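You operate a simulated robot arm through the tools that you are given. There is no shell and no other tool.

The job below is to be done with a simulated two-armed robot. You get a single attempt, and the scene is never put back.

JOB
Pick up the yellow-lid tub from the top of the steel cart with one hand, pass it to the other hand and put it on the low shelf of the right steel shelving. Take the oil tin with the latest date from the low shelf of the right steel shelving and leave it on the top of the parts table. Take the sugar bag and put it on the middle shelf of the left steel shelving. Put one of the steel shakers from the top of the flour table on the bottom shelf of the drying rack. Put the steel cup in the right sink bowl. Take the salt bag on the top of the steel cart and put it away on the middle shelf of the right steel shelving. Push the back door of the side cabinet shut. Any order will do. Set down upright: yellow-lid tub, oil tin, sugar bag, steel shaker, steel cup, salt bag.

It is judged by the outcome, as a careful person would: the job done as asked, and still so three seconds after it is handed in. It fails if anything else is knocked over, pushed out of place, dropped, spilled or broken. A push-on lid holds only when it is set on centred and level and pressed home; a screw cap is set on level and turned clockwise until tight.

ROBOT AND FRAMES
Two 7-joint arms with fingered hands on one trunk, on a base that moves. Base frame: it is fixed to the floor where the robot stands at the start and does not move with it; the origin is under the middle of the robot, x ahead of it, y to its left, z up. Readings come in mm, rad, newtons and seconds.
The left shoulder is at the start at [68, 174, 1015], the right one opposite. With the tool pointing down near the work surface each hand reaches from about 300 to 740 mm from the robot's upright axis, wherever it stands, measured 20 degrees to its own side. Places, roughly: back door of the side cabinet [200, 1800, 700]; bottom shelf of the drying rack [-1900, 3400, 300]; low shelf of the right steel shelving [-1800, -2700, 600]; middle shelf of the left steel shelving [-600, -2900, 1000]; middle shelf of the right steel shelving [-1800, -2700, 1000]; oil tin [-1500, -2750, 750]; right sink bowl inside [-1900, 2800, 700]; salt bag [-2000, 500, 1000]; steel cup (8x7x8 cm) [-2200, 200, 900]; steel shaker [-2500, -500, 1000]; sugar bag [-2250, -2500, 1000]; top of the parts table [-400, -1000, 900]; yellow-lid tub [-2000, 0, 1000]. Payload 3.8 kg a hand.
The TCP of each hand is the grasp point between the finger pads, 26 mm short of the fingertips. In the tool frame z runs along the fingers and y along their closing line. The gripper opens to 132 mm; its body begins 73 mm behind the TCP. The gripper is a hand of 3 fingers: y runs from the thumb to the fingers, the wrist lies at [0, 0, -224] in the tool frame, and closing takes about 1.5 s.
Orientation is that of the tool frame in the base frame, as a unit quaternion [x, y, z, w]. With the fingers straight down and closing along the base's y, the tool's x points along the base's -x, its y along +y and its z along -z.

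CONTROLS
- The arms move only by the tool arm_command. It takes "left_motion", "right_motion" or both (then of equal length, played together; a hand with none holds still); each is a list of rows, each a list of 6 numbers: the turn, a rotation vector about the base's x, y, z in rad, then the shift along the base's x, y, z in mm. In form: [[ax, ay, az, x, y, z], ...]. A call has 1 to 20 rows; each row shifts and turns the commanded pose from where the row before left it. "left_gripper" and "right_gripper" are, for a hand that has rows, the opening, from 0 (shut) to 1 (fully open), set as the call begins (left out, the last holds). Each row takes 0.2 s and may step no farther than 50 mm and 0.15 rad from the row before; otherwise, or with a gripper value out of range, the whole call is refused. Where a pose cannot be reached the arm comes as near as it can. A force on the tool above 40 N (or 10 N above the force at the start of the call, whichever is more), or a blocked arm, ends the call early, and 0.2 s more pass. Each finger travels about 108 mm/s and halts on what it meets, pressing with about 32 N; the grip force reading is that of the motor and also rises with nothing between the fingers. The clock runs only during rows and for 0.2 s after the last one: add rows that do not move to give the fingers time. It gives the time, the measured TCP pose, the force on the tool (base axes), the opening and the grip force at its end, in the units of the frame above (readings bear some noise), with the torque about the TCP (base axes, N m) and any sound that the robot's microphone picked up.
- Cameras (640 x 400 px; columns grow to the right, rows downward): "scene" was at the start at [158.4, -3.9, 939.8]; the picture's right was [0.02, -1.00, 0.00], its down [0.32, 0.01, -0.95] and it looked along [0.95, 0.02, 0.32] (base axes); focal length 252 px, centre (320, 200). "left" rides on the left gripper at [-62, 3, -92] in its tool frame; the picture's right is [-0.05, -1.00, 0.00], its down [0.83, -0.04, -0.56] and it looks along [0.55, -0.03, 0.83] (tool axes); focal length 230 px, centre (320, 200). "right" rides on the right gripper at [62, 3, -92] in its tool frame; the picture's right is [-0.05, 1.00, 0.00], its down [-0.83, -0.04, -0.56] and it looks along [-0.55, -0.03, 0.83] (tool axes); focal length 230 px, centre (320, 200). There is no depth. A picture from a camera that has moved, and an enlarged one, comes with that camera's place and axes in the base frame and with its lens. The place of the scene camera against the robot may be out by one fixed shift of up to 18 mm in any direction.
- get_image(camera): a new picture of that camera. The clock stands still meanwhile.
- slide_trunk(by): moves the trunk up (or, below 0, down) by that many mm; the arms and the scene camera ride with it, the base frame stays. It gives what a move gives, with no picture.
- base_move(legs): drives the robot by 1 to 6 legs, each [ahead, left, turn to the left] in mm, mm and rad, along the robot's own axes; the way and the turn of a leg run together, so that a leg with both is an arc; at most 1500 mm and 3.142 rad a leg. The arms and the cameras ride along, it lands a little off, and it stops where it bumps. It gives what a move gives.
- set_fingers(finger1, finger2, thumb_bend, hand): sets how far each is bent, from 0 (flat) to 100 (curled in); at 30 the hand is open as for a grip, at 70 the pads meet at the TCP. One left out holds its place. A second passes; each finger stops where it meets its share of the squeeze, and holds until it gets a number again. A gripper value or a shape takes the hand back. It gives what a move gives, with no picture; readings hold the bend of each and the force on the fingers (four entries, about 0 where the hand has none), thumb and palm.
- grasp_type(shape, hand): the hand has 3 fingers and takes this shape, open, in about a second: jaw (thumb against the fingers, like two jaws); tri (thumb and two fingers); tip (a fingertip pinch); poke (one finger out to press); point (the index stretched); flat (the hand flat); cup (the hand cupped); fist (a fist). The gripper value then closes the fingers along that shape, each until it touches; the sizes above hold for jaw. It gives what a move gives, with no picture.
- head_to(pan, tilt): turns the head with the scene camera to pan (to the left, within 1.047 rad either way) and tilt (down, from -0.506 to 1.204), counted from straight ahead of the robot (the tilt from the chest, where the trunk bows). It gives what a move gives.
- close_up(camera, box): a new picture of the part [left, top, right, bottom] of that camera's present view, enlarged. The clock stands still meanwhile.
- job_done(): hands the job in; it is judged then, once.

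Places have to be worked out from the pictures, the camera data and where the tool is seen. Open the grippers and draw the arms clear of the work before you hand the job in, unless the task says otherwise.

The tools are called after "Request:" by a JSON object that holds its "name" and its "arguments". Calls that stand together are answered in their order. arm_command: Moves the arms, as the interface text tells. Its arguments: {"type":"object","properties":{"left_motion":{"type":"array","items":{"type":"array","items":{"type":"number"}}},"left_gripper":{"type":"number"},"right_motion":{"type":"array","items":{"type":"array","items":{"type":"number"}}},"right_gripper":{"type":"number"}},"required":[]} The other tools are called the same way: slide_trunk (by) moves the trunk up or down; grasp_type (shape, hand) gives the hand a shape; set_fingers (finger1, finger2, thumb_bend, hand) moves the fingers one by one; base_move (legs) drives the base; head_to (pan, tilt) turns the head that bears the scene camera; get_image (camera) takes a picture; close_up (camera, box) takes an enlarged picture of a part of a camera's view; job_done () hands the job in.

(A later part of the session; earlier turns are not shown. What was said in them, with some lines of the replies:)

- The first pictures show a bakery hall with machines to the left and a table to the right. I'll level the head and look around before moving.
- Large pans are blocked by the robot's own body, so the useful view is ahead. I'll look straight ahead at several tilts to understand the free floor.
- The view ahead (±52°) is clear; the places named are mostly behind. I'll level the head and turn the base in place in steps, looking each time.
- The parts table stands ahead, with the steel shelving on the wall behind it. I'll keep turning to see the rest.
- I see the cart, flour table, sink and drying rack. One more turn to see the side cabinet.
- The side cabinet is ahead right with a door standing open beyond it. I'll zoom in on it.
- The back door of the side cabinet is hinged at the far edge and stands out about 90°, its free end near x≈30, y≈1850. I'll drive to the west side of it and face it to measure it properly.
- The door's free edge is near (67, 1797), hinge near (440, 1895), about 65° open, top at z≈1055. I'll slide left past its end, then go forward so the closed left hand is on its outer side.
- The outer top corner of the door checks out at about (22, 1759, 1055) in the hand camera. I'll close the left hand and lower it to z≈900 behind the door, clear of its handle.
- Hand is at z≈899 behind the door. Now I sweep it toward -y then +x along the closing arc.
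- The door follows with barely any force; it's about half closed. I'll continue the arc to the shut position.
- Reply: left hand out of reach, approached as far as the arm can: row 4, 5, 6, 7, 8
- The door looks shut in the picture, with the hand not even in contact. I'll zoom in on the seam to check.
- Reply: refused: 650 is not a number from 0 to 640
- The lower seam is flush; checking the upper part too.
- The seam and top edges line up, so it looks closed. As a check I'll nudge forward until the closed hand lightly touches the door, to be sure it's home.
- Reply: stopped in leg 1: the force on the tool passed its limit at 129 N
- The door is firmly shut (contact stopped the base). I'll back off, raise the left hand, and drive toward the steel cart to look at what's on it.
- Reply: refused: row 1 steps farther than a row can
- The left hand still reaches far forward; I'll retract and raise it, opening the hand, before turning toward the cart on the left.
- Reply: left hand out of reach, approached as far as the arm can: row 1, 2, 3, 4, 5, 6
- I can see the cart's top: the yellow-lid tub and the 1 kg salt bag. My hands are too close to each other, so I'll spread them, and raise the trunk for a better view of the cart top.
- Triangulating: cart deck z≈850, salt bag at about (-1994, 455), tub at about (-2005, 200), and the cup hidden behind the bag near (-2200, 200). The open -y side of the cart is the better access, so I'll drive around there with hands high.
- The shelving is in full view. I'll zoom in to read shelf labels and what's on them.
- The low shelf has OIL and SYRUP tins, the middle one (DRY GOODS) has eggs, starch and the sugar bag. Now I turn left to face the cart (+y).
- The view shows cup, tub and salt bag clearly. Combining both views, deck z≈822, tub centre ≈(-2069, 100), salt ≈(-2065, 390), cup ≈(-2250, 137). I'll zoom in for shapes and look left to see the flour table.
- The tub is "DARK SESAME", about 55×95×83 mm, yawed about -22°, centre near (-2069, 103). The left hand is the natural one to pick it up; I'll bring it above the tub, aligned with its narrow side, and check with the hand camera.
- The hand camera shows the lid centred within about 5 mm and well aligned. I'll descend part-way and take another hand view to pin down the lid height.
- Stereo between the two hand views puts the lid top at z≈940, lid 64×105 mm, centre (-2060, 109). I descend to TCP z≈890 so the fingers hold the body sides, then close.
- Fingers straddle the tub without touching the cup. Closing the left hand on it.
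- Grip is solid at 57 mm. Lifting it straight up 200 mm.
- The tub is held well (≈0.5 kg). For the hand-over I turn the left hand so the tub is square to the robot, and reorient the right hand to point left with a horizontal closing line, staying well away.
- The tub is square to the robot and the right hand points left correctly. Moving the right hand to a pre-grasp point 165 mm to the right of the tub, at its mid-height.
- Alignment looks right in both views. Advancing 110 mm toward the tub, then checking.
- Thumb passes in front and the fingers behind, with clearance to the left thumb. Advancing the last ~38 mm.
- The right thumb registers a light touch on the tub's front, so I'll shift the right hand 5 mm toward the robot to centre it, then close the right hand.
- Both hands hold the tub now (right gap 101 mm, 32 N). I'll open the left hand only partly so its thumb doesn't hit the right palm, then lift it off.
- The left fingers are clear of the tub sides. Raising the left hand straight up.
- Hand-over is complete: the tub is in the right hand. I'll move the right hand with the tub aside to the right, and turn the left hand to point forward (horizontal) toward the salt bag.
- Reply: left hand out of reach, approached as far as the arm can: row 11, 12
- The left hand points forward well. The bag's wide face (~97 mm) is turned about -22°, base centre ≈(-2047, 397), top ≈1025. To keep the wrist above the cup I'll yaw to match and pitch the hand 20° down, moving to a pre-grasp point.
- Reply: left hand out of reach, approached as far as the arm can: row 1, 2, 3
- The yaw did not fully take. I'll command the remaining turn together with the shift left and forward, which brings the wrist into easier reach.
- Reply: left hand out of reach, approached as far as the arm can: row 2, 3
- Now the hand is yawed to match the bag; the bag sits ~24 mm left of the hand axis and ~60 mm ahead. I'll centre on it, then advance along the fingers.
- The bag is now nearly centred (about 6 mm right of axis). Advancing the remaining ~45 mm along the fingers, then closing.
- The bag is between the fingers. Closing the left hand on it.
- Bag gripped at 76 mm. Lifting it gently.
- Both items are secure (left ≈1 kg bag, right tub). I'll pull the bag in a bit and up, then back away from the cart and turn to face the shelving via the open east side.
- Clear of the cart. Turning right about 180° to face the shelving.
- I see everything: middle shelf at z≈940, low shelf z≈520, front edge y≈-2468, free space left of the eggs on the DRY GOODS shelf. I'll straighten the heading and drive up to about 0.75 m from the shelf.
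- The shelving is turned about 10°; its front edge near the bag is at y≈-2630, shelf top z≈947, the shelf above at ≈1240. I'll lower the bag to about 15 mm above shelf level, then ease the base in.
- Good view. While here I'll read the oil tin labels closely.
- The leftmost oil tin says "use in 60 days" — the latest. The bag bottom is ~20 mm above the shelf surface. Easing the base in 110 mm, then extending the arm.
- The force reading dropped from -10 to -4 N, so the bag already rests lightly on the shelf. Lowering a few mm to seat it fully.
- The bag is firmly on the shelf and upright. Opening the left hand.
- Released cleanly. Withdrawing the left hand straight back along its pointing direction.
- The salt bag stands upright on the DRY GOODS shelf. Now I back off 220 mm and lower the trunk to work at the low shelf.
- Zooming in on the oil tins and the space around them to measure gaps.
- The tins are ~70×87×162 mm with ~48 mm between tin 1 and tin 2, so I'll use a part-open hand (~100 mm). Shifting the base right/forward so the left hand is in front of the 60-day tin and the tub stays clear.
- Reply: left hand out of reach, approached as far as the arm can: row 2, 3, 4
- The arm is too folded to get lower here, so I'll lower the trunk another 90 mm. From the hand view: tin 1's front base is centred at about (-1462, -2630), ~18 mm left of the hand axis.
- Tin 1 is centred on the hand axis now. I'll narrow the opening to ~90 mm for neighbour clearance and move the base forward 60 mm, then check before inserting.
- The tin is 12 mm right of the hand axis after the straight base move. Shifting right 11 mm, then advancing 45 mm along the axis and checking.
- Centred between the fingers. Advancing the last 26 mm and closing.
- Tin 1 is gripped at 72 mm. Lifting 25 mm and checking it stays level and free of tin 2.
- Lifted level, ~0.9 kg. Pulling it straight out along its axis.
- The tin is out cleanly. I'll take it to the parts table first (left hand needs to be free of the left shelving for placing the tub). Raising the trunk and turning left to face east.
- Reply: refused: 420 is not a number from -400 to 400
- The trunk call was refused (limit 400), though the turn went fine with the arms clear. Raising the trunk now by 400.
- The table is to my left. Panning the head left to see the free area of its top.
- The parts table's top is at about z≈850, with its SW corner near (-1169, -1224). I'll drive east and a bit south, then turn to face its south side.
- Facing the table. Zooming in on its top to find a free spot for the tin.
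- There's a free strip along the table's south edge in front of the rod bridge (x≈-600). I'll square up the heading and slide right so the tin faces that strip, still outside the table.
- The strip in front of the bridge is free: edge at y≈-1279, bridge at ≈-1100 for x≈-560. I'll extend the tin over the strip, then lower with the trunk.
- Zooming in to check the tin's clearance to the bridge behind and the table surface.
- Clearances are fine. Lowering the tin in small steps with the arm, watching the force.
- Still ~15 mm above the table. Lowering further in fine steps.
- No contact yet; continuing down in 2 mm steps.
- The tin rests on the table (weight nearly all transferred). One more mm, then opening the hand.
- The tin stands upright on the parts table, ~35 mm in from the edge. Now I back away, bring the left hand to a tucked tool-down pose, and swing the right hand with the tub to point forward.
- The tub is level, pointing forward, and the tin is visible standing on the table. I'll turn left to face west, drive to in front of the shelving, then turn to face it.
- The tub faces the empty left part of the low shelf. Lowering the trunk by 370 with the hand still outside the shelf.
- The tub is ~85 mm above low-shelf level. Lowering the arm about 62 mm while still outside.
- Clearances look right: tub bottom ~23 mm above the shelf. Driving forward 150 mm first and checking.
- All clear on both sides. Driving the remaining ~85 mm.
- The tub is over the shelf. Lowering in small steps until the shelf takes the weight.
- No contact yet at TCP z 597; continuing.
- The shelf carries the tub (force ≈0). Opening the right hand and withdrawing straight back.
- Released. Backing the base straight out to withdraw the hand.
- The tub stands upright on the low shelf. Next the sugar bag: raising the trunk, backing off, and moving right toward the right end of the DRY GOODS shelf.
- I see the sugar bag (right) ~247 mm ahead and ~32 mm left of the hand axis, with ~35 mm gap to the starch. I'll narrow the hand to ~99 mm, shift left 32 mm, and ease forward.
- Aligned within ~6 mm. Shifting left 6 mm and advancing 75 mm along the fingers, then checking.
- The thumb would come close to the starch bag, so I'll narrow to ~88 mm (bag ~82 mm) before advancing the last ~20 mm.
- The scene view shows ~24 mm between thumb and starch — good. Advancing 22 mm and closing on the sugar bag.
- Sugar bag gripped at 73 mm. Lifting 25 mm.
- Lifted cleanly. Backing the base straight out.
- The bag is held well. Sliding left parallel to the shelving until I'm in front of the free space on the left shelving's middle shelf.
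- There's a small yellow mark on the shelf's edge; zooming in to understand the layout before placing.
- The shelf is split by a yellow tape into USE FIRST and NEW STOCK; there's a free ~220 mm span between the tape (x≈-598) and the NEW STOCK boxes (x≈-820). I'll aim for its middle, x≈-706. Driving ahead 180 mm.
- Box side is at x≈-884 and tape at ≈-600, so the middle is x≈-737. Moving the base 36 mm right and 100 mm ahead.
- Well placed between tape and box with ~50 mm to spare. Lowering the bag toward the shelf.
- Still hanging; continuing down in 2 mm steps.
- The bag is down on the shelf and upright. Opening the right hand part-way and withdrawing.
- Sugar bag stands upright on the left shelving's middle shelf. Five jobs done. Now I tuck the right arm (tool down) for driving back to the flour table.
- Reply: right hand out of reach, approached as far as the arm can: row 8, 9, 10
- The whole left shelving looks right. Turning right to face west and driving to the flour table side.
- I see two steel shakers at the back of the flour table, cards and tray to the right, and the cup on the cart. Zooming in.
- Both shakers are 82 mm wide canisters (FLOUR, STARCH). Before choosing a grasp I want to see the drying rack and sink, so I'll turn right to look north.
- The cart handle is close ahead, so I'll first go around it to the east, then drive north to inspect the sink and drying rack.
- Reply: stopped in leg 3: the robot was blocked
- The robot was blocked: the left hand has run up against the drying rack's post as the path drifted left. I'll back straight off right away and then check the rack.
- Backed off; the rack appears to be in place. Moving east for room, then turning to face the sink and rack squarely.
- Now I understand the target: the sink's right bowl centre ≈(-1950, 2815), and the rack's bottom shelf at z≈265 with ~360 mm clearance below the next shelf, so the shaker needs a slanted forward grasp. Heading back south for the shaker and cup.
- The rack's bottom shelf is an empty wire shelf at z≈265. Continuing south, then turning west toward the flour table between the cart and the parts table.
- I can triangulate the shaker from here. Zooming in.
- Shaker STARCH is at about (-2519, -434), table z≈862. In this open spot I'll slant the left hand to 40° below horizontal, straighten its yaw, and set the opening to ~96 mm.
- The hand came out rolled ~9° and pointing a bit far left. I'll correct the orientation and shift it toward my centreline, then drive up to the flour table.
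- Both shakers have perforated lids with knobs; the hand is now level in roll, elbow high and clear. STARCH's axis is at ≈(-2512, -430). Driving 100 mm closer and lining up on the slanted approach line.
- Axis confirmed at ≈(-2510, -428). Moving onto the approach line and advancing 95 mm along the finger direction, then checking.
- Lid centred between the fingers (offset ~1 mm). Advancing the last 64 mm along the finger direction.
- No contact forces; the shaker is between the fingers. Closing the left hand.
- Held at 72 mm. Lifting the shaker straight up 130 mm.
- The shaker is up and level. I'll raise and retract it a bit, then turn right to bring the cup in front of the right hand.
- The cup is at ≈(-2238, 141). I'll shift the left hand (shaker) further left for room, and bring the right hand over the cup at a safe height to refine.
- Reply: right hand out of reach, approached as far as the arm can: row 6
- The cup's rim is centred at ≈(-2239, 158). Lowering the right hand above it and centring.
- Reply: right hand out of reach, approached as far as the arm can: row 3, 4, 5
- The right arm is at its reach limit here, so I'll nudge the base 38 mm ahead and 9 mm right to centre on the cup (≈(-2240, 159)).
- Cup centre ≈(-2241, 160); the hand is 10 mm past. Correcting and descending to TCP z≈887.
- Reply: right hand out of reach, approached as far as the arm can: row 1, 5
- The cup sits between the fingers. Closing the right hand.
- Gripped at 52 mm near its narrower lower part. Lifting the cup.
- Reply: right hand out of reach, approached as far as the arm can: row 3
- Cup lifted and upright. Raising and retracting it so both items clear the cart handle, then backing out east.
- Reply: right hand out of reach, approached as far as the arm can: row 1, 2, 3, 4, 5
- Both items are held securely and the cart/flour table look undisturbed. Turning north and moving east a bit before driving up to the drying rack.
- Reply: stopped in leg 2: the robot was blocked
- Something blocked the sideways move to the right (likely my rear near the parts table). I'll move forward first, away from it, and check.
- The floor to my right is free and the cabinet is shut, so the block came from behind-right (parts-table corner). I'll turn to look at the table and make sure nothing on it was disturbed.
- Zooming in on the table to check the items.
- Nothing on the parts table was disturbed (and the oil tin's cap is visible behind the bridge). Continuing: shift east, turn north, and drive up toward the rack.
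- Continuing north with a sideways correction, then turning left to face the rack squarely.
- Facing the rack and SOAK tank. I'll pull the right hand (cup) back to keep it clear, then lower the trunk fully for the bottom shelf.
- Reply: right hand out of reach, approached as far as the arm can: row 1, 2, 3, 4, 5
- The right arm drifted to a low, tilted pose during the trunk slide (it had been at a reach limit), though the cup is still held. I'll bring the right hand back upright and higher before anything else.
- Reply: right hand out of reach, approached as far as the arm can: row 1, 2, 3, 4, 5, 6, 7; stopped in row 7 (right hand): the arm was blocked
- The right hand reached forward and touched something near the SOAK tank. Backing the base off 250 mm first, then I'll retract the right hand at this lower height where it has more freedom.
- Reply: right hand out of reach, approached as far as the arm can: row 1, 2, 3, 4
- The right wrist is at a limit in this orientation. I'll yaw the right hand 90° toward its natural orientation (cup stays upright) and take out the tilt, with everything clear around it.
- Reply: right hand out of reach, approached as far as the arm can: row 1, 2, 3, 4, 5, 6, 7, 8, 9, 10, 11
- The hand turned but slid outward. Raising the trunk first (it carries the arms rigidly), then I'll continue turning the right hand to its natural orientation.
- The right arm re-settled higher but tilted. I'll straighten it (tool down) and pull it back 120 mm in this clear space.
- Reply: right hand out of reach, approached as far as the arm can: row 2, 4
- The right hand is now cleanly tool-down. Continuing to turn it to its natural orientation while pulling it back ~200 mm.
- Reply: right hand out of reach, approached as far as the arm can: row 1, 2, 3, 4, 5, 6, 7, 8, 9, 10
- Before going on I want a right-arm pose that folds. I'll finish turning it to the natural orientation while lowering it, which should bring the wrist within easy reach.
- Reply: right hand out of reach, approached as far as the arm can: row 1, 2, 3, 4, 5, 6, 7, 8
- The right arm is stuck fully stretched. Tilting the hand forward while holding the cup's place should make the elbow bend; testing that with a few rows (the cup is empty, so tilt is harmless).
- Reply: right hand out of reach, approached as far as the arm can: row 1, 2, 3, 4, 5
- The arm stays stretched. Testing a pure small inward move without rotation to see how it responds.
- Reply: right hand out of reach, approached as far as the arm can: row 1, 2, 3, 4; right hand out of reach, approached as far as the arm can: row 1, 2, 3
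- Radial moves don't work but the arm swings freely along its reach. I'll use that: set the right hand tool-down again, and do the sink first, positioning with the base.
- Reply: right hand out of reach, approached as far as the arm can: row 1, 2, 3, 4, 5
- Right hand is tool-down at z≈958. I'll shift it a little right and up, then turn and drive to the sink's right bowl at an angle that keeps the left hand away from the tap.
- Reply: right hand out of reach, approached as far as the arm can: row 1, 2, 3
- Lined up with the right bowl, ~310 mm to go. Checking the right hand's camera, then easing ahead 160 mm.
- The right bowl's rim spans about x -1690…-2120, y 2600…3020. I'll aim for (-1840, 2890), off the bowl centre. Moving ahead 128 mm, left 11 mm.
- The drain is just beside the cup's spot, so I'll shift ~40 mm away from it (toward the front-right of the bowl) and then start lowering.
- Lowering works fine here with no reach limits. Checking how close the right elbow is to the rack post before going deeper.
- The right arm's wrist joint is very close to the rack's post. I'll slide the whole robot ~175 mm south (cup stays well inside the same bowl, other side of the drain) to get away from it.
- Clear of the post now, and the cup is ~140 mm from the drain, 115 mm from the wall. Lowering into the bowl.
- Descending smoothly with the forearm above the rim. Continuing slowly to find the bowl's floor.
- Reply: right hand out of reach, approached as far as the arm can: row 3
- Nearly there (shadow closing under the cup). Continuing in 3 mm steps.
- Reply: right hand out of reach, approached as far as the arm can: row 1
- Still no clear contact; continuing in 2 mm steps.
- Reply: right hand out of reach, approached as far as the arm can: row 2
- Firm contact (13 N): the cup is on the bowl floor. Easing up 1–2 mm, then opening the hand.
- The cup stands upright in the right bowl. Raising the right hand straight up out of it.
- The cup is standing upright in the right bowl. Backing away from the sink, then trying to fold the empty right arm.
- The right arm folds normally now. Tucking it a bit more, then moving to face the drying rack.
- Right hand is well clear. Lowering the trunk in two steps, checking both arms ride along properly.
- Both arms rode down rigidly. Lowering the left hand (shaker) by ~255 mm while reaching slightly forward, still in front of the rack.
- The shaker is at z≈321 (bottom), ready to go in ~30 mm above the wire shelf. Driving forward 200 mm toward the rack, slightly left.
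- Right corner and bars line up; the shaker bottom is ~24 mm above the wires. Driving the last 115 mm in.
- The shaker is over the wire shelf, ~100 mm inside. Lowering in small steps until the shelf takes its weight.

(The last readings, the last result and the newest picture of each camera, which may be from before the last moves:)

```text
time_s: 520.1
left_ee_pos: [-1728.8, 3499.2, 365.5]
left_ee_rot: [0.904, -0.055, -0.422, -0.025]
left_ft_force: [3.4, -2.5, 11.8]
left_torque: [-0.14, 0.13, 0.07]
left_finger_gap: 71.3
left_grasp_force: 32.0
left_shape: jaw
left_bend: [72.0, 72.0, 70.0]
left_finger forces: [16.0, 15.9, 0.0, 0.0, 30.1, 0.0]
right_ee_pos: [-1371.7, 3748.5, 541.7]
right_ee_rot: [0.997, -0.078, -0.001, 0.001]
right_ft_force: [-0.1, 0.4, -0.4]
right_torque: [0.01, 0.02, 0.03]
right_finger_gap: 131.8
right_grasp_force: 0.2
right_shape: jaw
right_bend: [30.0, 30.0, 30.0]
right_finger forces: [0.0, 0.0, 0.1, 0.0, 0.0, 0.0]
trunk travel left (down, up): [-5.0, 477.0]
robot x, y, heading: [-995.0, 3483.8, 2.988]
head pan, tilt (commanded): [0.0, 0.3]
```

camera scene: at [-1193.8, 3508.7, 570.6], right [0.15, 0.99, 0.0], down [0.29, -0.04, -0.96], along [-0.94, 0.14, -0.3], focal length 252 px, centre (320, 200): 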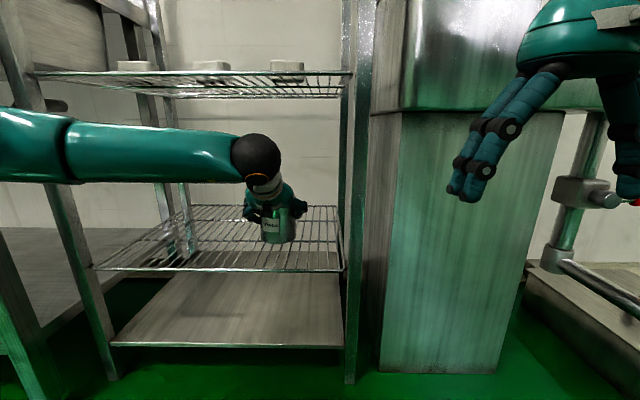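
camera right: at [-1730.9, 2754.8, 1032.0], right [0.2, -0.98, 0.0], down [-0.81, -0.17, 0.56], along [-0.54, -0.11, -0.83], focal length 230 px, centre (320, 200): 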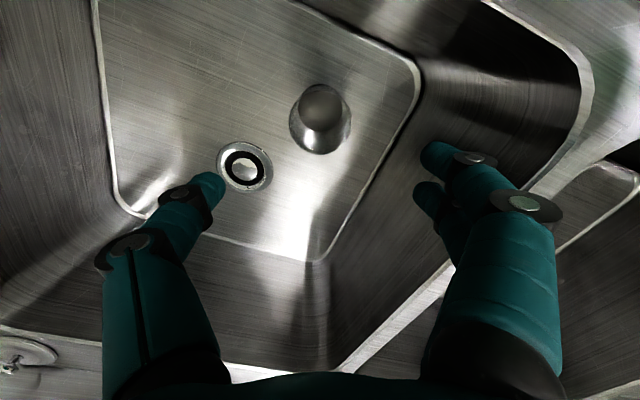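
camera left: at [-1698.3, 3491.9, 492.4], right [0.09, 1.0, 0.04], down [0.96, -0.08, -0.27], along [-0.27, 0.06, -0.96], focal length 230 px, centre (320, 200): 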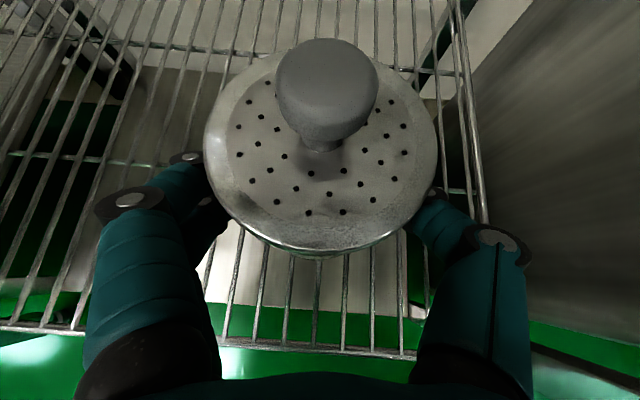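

Firm contact with the shelf. Easing up 1 mm and opening the left hand.

Request:
{"name": "arm_command", "arguments": {"left_motion": [[0, 0, 0, 0, 0, 1], [0, 0, 0, 0, 0, 0]]}}

Request:
{"name": "arm_command", "arguments": {"left_motion": [[0, 0, 0, 0, 0, 0], [0, 0, 0, 0, 0, 0], [0, 0, 0, 0, 0, 0], [0, 0, 0, 0, 0, 0]], "left_gripper": 0.85}}

Request:
{"name": "get_image", "arguments": {"camera": "left"}}

Request:
{"name": "close_up", "arguments": {"camera": "scene", "box": [200, 120, 380, 300]}}

```text
time_s: 520.7
left_ee_pos: [-1728.8, 3500.9, 363.9]
left_ee_rot: [0.905, -0.056, -0.422, -0.025]
left_ft_force: [-2.0, 0.0, 12.2]
left_torque: [-0.06, 0.25, -0.01]
left_finger_gap: 71.5
left_grasp_force: 32.3
left_shape: jaw
left_bend: [72.0, 72.0, 70.0]
left_finger forces: [15.4, 15.5, 0.0, 0.0, 30.6, 0.1]
right_ee_pos: [-1372.5, 3748.3, 541.3]
right_ee_rot: [0.997, -0.078, -0.001, -0.001]
right_ft_force: [0.0, -0.4, 0.1]
right_torque: [-0.02, 0.03, -0.01]
right_finger_gap: 131.7
right_grasp_force: 0.0
right_shape: jaw
right_bend: [30.0, 30.0, 30.0]
right_finger forces: [0.0, 0.0, 0.0, 0.0, 0.0, 0.0]
trunk travel left (down, up): [-5.0, 477.0]
robot x, y, heading: [-994.3, 3486.8, 2.988]
head pan, tilt (commanded): [0.0, 0.3]
```

```text
time_s: 521.7
left_ee_pos: [-1728.0, 3498.8, 362.0]
left_ee_rot: [0.906, -0.057, -0.418, -0.025]
left_ft_force: [0.3, 0.3, 0.2]
left_torque: [0.01, 0.01, 0.01]
left_finger_gap: 112.1
left_grasp_force: 0.0
left_shape: jaw
left_bend: [54.0, 54.0, 50.0]
left_finger forces: [0.1, 0.0, 0.0, 0.0, 0.0, 0.0]
right_ee_pos: [-1372.2, 3748.0, 541.9]
right_ee_rot: [0.997, -0.077, -0.001, 0.0]
right_ft_force: [-1.0, 0.0, -0.3]
right_torque: [0.03, 0.01, 0.03]
right_finger_gap: 131.7
right_grasp_force: 0.0
right_shape: jaw
right_bend: [30.0, 30.0, 30.0]
right_finger forces: [0.1, 0.0, 0.0, 0.0, 0.1, 0.0]
trunk travel left (down, up): [-5.0, 477.0]
robot x, y, heading: [-992.5, 3486.7, 2.988]
head pan, tilt (commanded): [0.0, 0.3]
```

```text
taken
camera left: at [-1697.7, 3492.2, 468.9], right [0.09, 1.0, 0.04], down [0.96, -0.08, -0.27], along [-0.27, 0.06, -0.96], focal length 230 px, centre (320, 200)
```

left: 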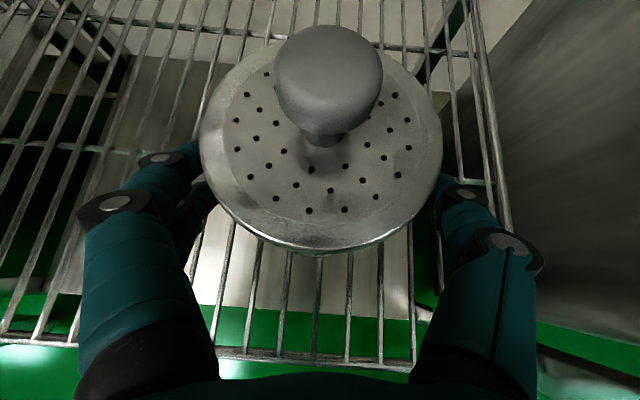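

```text
2.22 times, centred on (290, 210) of scene
camera zoom: at [-1193.5, 3508.7, 570.7], right [0.15, 0.99, 0.0], down [0.29, -0.04, -0.96], along [-0.94, 0.14, -0.3], focal length 560 px, centre (387, 178)
```

zoom: 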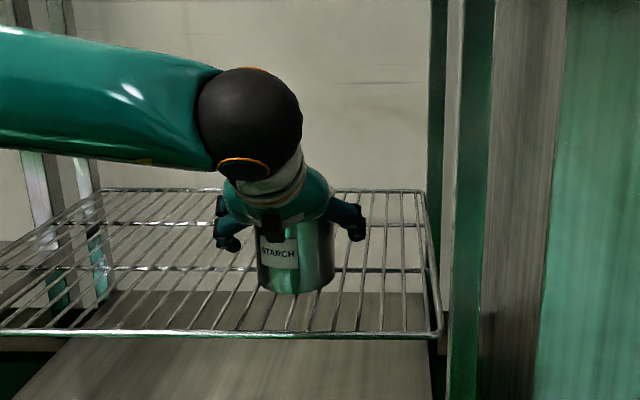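

The shaker stands upright on the bottom shelf. Withdrawing the left hand back along its finger axis.

Request:
{"name": "arm_command", "arguments": {"left_motion": [[0, 0, 0, 11, -1.5, 10], [0, 0, 0, 16, -2, 14], [0, 0, 0, 17, -2, 14], [0, 0, 0, 17, -2, 14], [0, 0, 0, 20, -2, 10], [0, 0, 0, 0, 0, 0]]}}

Request:
{"name": "get_image", "arguments": {"camera": "left"}}

Request:
{"name": "base_move", "arguments": {"legs": [[-300, 0, 0]]}}

Request:
{"name": "get_image", "arguments": {"camera": "scene"}}

```text
time_s: 523.1
left_ee_pos: [-1648.2, 3488.2, 424.3]
left_ee_rot: [0.906, -0.057, -0.419, -0.025]
left_ft_force: [-0.4, 1.0, 0.0]
left_torque: [-0.02, 0.04, 0.02]
left_finger_gap: 111.9
left_grasp_force: 0.1
left_shape: jaw
left_bend: [54.0, 54.0, 50.0]
left_finger forces: [0.0, 0.0, 0.0, 0.0, 0.1, 0.1]
right_ee_pos: [-1372.4, 3747.6, 541.5]
right_ee_rot: [0.997, -0.078, -0.002, 0.0]
right_ft_force: [0.0, -0.4, 0.5]
right_torque: [-0.01, -0.03, 0.01]
right_finger_gap: 131.8
right_grasp_force: 0.0
right_shape: jaw
right_bend: [30.0, 30.0, 30.0]
right_finger forces: [0.0, 0.0, 0.0, 0.0, 0.1, 0.0]
trunk travel left (down, up): [-5.0, 477.0]
robot x, y, heading: [-994.7, 3480.8, 2.989]
head pan, tilt (commanded): [0.0, 0.3]
```

```text
taken
camera left: at [-1618.2, 3481.9, 530.7], right [0.09, 1.0, 0.04], down [0.96, -0.08, -0.27], along [-0.27, 0.06, -0.96], focal length 230 px, centre (320, 200)
```

left: 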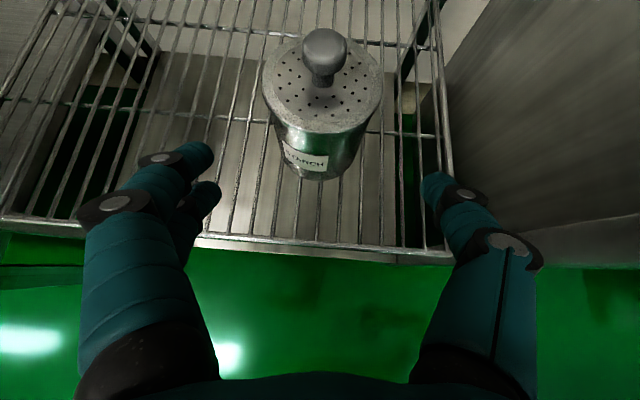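

```text
time_s: 525.2
left_ee_pos: [-1355.0, 3444.7, 423.8]
left_ee_rot: [0.906, -0.056, -0.419, -0.025]
left_ft_force: [-0.2, -0.4, -0.4]
left_torque: [-0.02, -0.02, 0.0]
left_finger_gap: 111.9
left_grasp_force: 0.0
left_shape: jaw
left_bend: [54.0, 54.0, 50.0]
left_finger forces: [0.0, 0.0, 0.1, 0.0, 0.0, 0.1]
right_ee_pos: [-1077.5, 3703.6, 540.9]
right_ee_rot: [0.997, -0.078, -0.001, 0.0]
right_ft_force: [0.6, -0.2, 0.6]
right_torque: [0.0, 0.03, -0.03]
right_finger_gap: 131.8
right_grasp_force: 0.1
right_shape: jaw
right_bend: [30.0, 30.0, 30.0]
right_finger forces: [0.0, 0.0, 0.0, 0.0, 0.1, 0.0]
trunk travel left (down, up): [-5.0, 477.0]
robot x, y, heading: [-699.1, 3437.3, 2.99]
head pan, tilt (commanded): [0.0, 0.3]
```

```text
taken
camera scene: at [-899.3, 3463.7, 570.7], right [0.15, 0.99, 0.0], down [0.29, -0.04, -0.96], along [-0.94, 0.14, -0.3], focal length 252 px, centre (320, 200)
```

scene: 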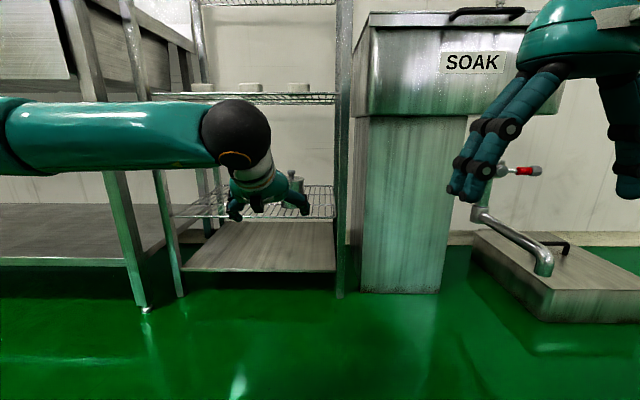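

All placements are done. I'll raise the trunk, open the left hand fully, and take a last look at the rack and sink.

Request:
{"name": "slide_trunk", "arguments": {"by": 400}}

Request:
{"name": "arm_command", "arguments": {"left_motion": [[0, 0, 0, 0, 0, 20], [0, 0, 0, 0, 0, 30], [0, 0, 0, 0, 0, 30], [0, 0, 0, 0, 0, 30], [0, 0, 0, 0, 0, 30], [0, 0, 0, 0, 0, 0]], "left_gripper": 1}}

Request:
{"name": "get_image", "arguments": {"camera": "scene"}}

Request:
{"name": "close_up", "arguments": {"camera": "scene", "box": [140, 170, 360, 350]}}

```text
time_s: 529.0
left_ee_pos: [-1353.4, 3444.3, 824.1]
left_ee_rot: [0.905, -0.057, -0.42, -0.026]
left_ft_force: [-0.1, 0.2, -0.1]
left_torque: [0.01, -0.01, -0.02]
left_finger_gap: 112.0
left_grasp_force: 0.2
left_shape: jaw
left_bend: [54.0, 54.0, 50.0]
left_finger forces: [0.0, 0.0, 0.1, 0.1, 0.1, 0.0]
right_ee_pos: [-1076.8, 3703.3, 940.2]
right_ee_rot: [0.997, -0.077, 0.0, -0.001]
right_ft_force: [-0.2, -0.4, -0.1]
right_torque: [-0.02, -0.01, -0.05]
right_finger_gap: 131.8
right_grasp_force: 0.1
right_shape: jaw
right_bend: [30.0, 30.0, 30.0]
right_finger forces: [0.1, 0.1, 0.1, 0.0, 0.0, 0.0]
trunk travel left (down, up): [-405.0, 77.0]
robot x, y, heading: [-699.3, 3438.3, 2.989]
head pan, tilt (commanded): [0.0, 0.3]
```

```text
time_s: 530.4
left_ee_pos: [-1354.6, 3443.2, 964.5]
left_ee_rot: [0.906, -0.057, -0.419, -0.025]
left_ft_force: [0.3, -0.8, -0.3]
left_torque: [-0.03, 0.02, -0.02]
left_finger_gap: 132.0
left_grasp_force: 0.1
left_shape: jaw
left_bend: [30.0, 30.0, 30.0]
left_finger forces: [0.0, 0.0, 0.0, 0.1, 0.1, 0.1]
right_ee_pos: [-1078.2, 3703.0, 940.8]
right_ee_rot: [0.997, -0.078, -0.001, 0.0]
right_ft_force: [0.1, 0.4, -0.3]
right_torque: [0.0, 0.01, 0.01]
right_finger_gap: 132.0
right_grasp_force: 0.0
right_shape: jaw
right_bend: [30.0, 30.0, 30.0]
right_finger forces: [0.0, 0.1, 0.0, 0.0, 0.1, 0.0]
trunk travel left (down, up): [-405.0, 77.0]
robot x, y, heading: [-701.8, 3440.2, 2.994]
head pan, tilt (commanded): [0.0, 0.3]
```

```text
taken
camera scene: at [-897.7, 3463.4, 972.6], right [0.15, 0.99, 0.0], down [0.29, -0.04, -0.96], along [-0.94, 0.14, -0.3], focal length 252 px, centre (320, 200)
```

scene: 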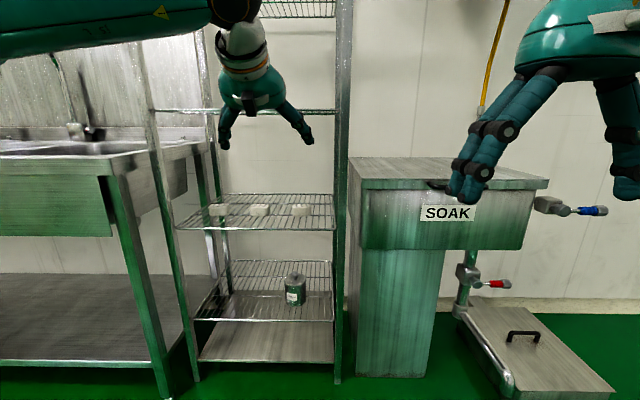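

```text
2.22 times, centred on (250, 260) of scene
camera zoom: at [-897.7, 3463.4, 972.6], right [0.15, 0.99, 0.0], down [0.29, -0.04, -0.96], along [-0.94, 0.14, -0.3], focal length 560 px, centre (476, 67)
```

zoom: 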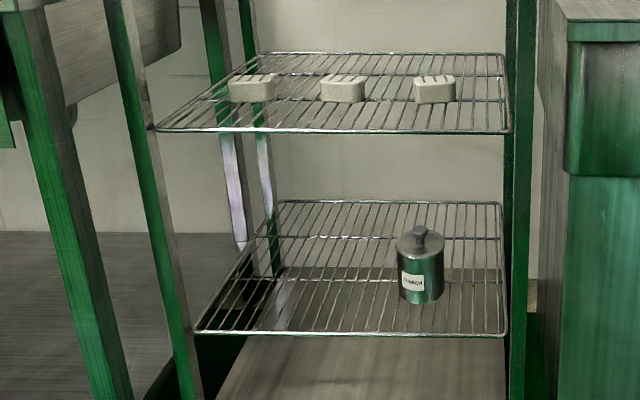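

The shaker stands upright on the bottom wire shelf, the pieces above are untouched, both hands are open and clear. Backing off a little more before handing in.

Request:
{"name": "base_move", "arguments": {"legs": [[-150, 0, 0]]}}

Request:
{"name": "get_image", "arguments": {"camera": "scene"}}

```text
time_s: 531.8
left_ee_pos: [-1205.8, 3421.8, 963.1]
left_ee_rot: [0.906, -0.056, -0.419, -0.025]
left_ft_force: [-0.8, 0.1, 0.0]
left_torque: [0.03, 0.05, -0.03]
left_finger_gap: 132.0
left_grasp_force: 0.1
left_shape: jaw
left_bend: [30.0, 30.0, 30.0]
left_finger forces: [0.0, 0.0, 0.0, 0.1, 0.0, 0.0]
right_ee_pos: [-928.5, 3680.7, 940.8]
right_ee_rot: [0.997, -0.077, -0.001, 0.0]
right_ft_force: [-0.3, -0.4, 1.0]
right_torque: [0.01, -0.01, 0.01]
right_finger_gap: 131.8
right_grasp_force: 0.2
right_shape: jaw
right_bend: [30.0, 30.0, 30.0]
right_finger forces: [0.0, 0.1, 0.0, 0.0, 0.0, 0.0]
trunk travel left (down, up): [-405.0, 77.0]
robot x, y, heading: [-550.1, 3417.9, 2.994]
head pan, tilt (commanded): [0.0, 0.3]
```

```text
taken
camera scene: at [-748.2, 3440.6, 972.8], right [0.15, 0.99, 0.0], down [0.29, -0.04, -0.96], along [-0.94, 0.14, -0.3], focal length 252 px, centre (320, 200)
```

scene: 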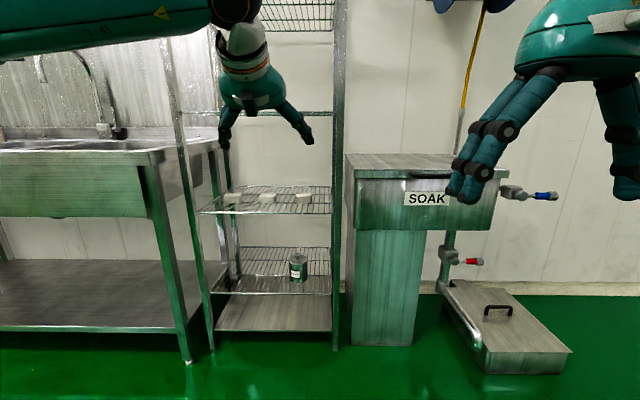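

All seven items of the job are done, nothing else looks disturbed, and the hands are empty, open and clear. Handing the job in.

Request:
{"name": "job_done", "arguments": {}}

```text
The job is handed in.
```

All seven parts of the job are done and handed in. I don't have a result back from the judging.

| Item | Where it is now |
|---|---|
| Back door of the side cabinet | Pushed shut; the seam is flush and it held when I pressed on it |
| Yellow-lid tub | Picked up with the left hand, passed to the right in the air, and set upright on the low shelf of the right shelving, left of the oil tins |
| Oil tin | The "use in 60 days" tin (the others were 45 and 30), upright on the parts table about 35 mm in from the south edge |
| Sugar bag | Upright on the middle shelf of the left shelving, on the NEW STOCK side of the yellow tape |
| Salt bag | Upright on the middle shelf of the right shelving, left of the eggs |
| Steel shaker | The STARCH one, upright on the bottom wire shelf of the drying rack |
| Steel cup | Upright on the floor of the right sink bowl, beside the drain |

- **Bottom shelf:** There is a solid plate below the wire shelf I used, at about z 100. I took the wire shelf, at about z 300, as the bottom shelf because it matches the place you gave.
- **Bumps:** The left hand stopped against the drying rack's post once. The base was blocked once, probably by the parts-table corner. The right hand was also blocked once, probably against the soak tank. The rack and table looked undisturbed afterwards, and the tank looked normal in the later pictures.
- **Cup check:** I last saw the cup upright just after I let go of it. I could not see into the bowl from my final position.
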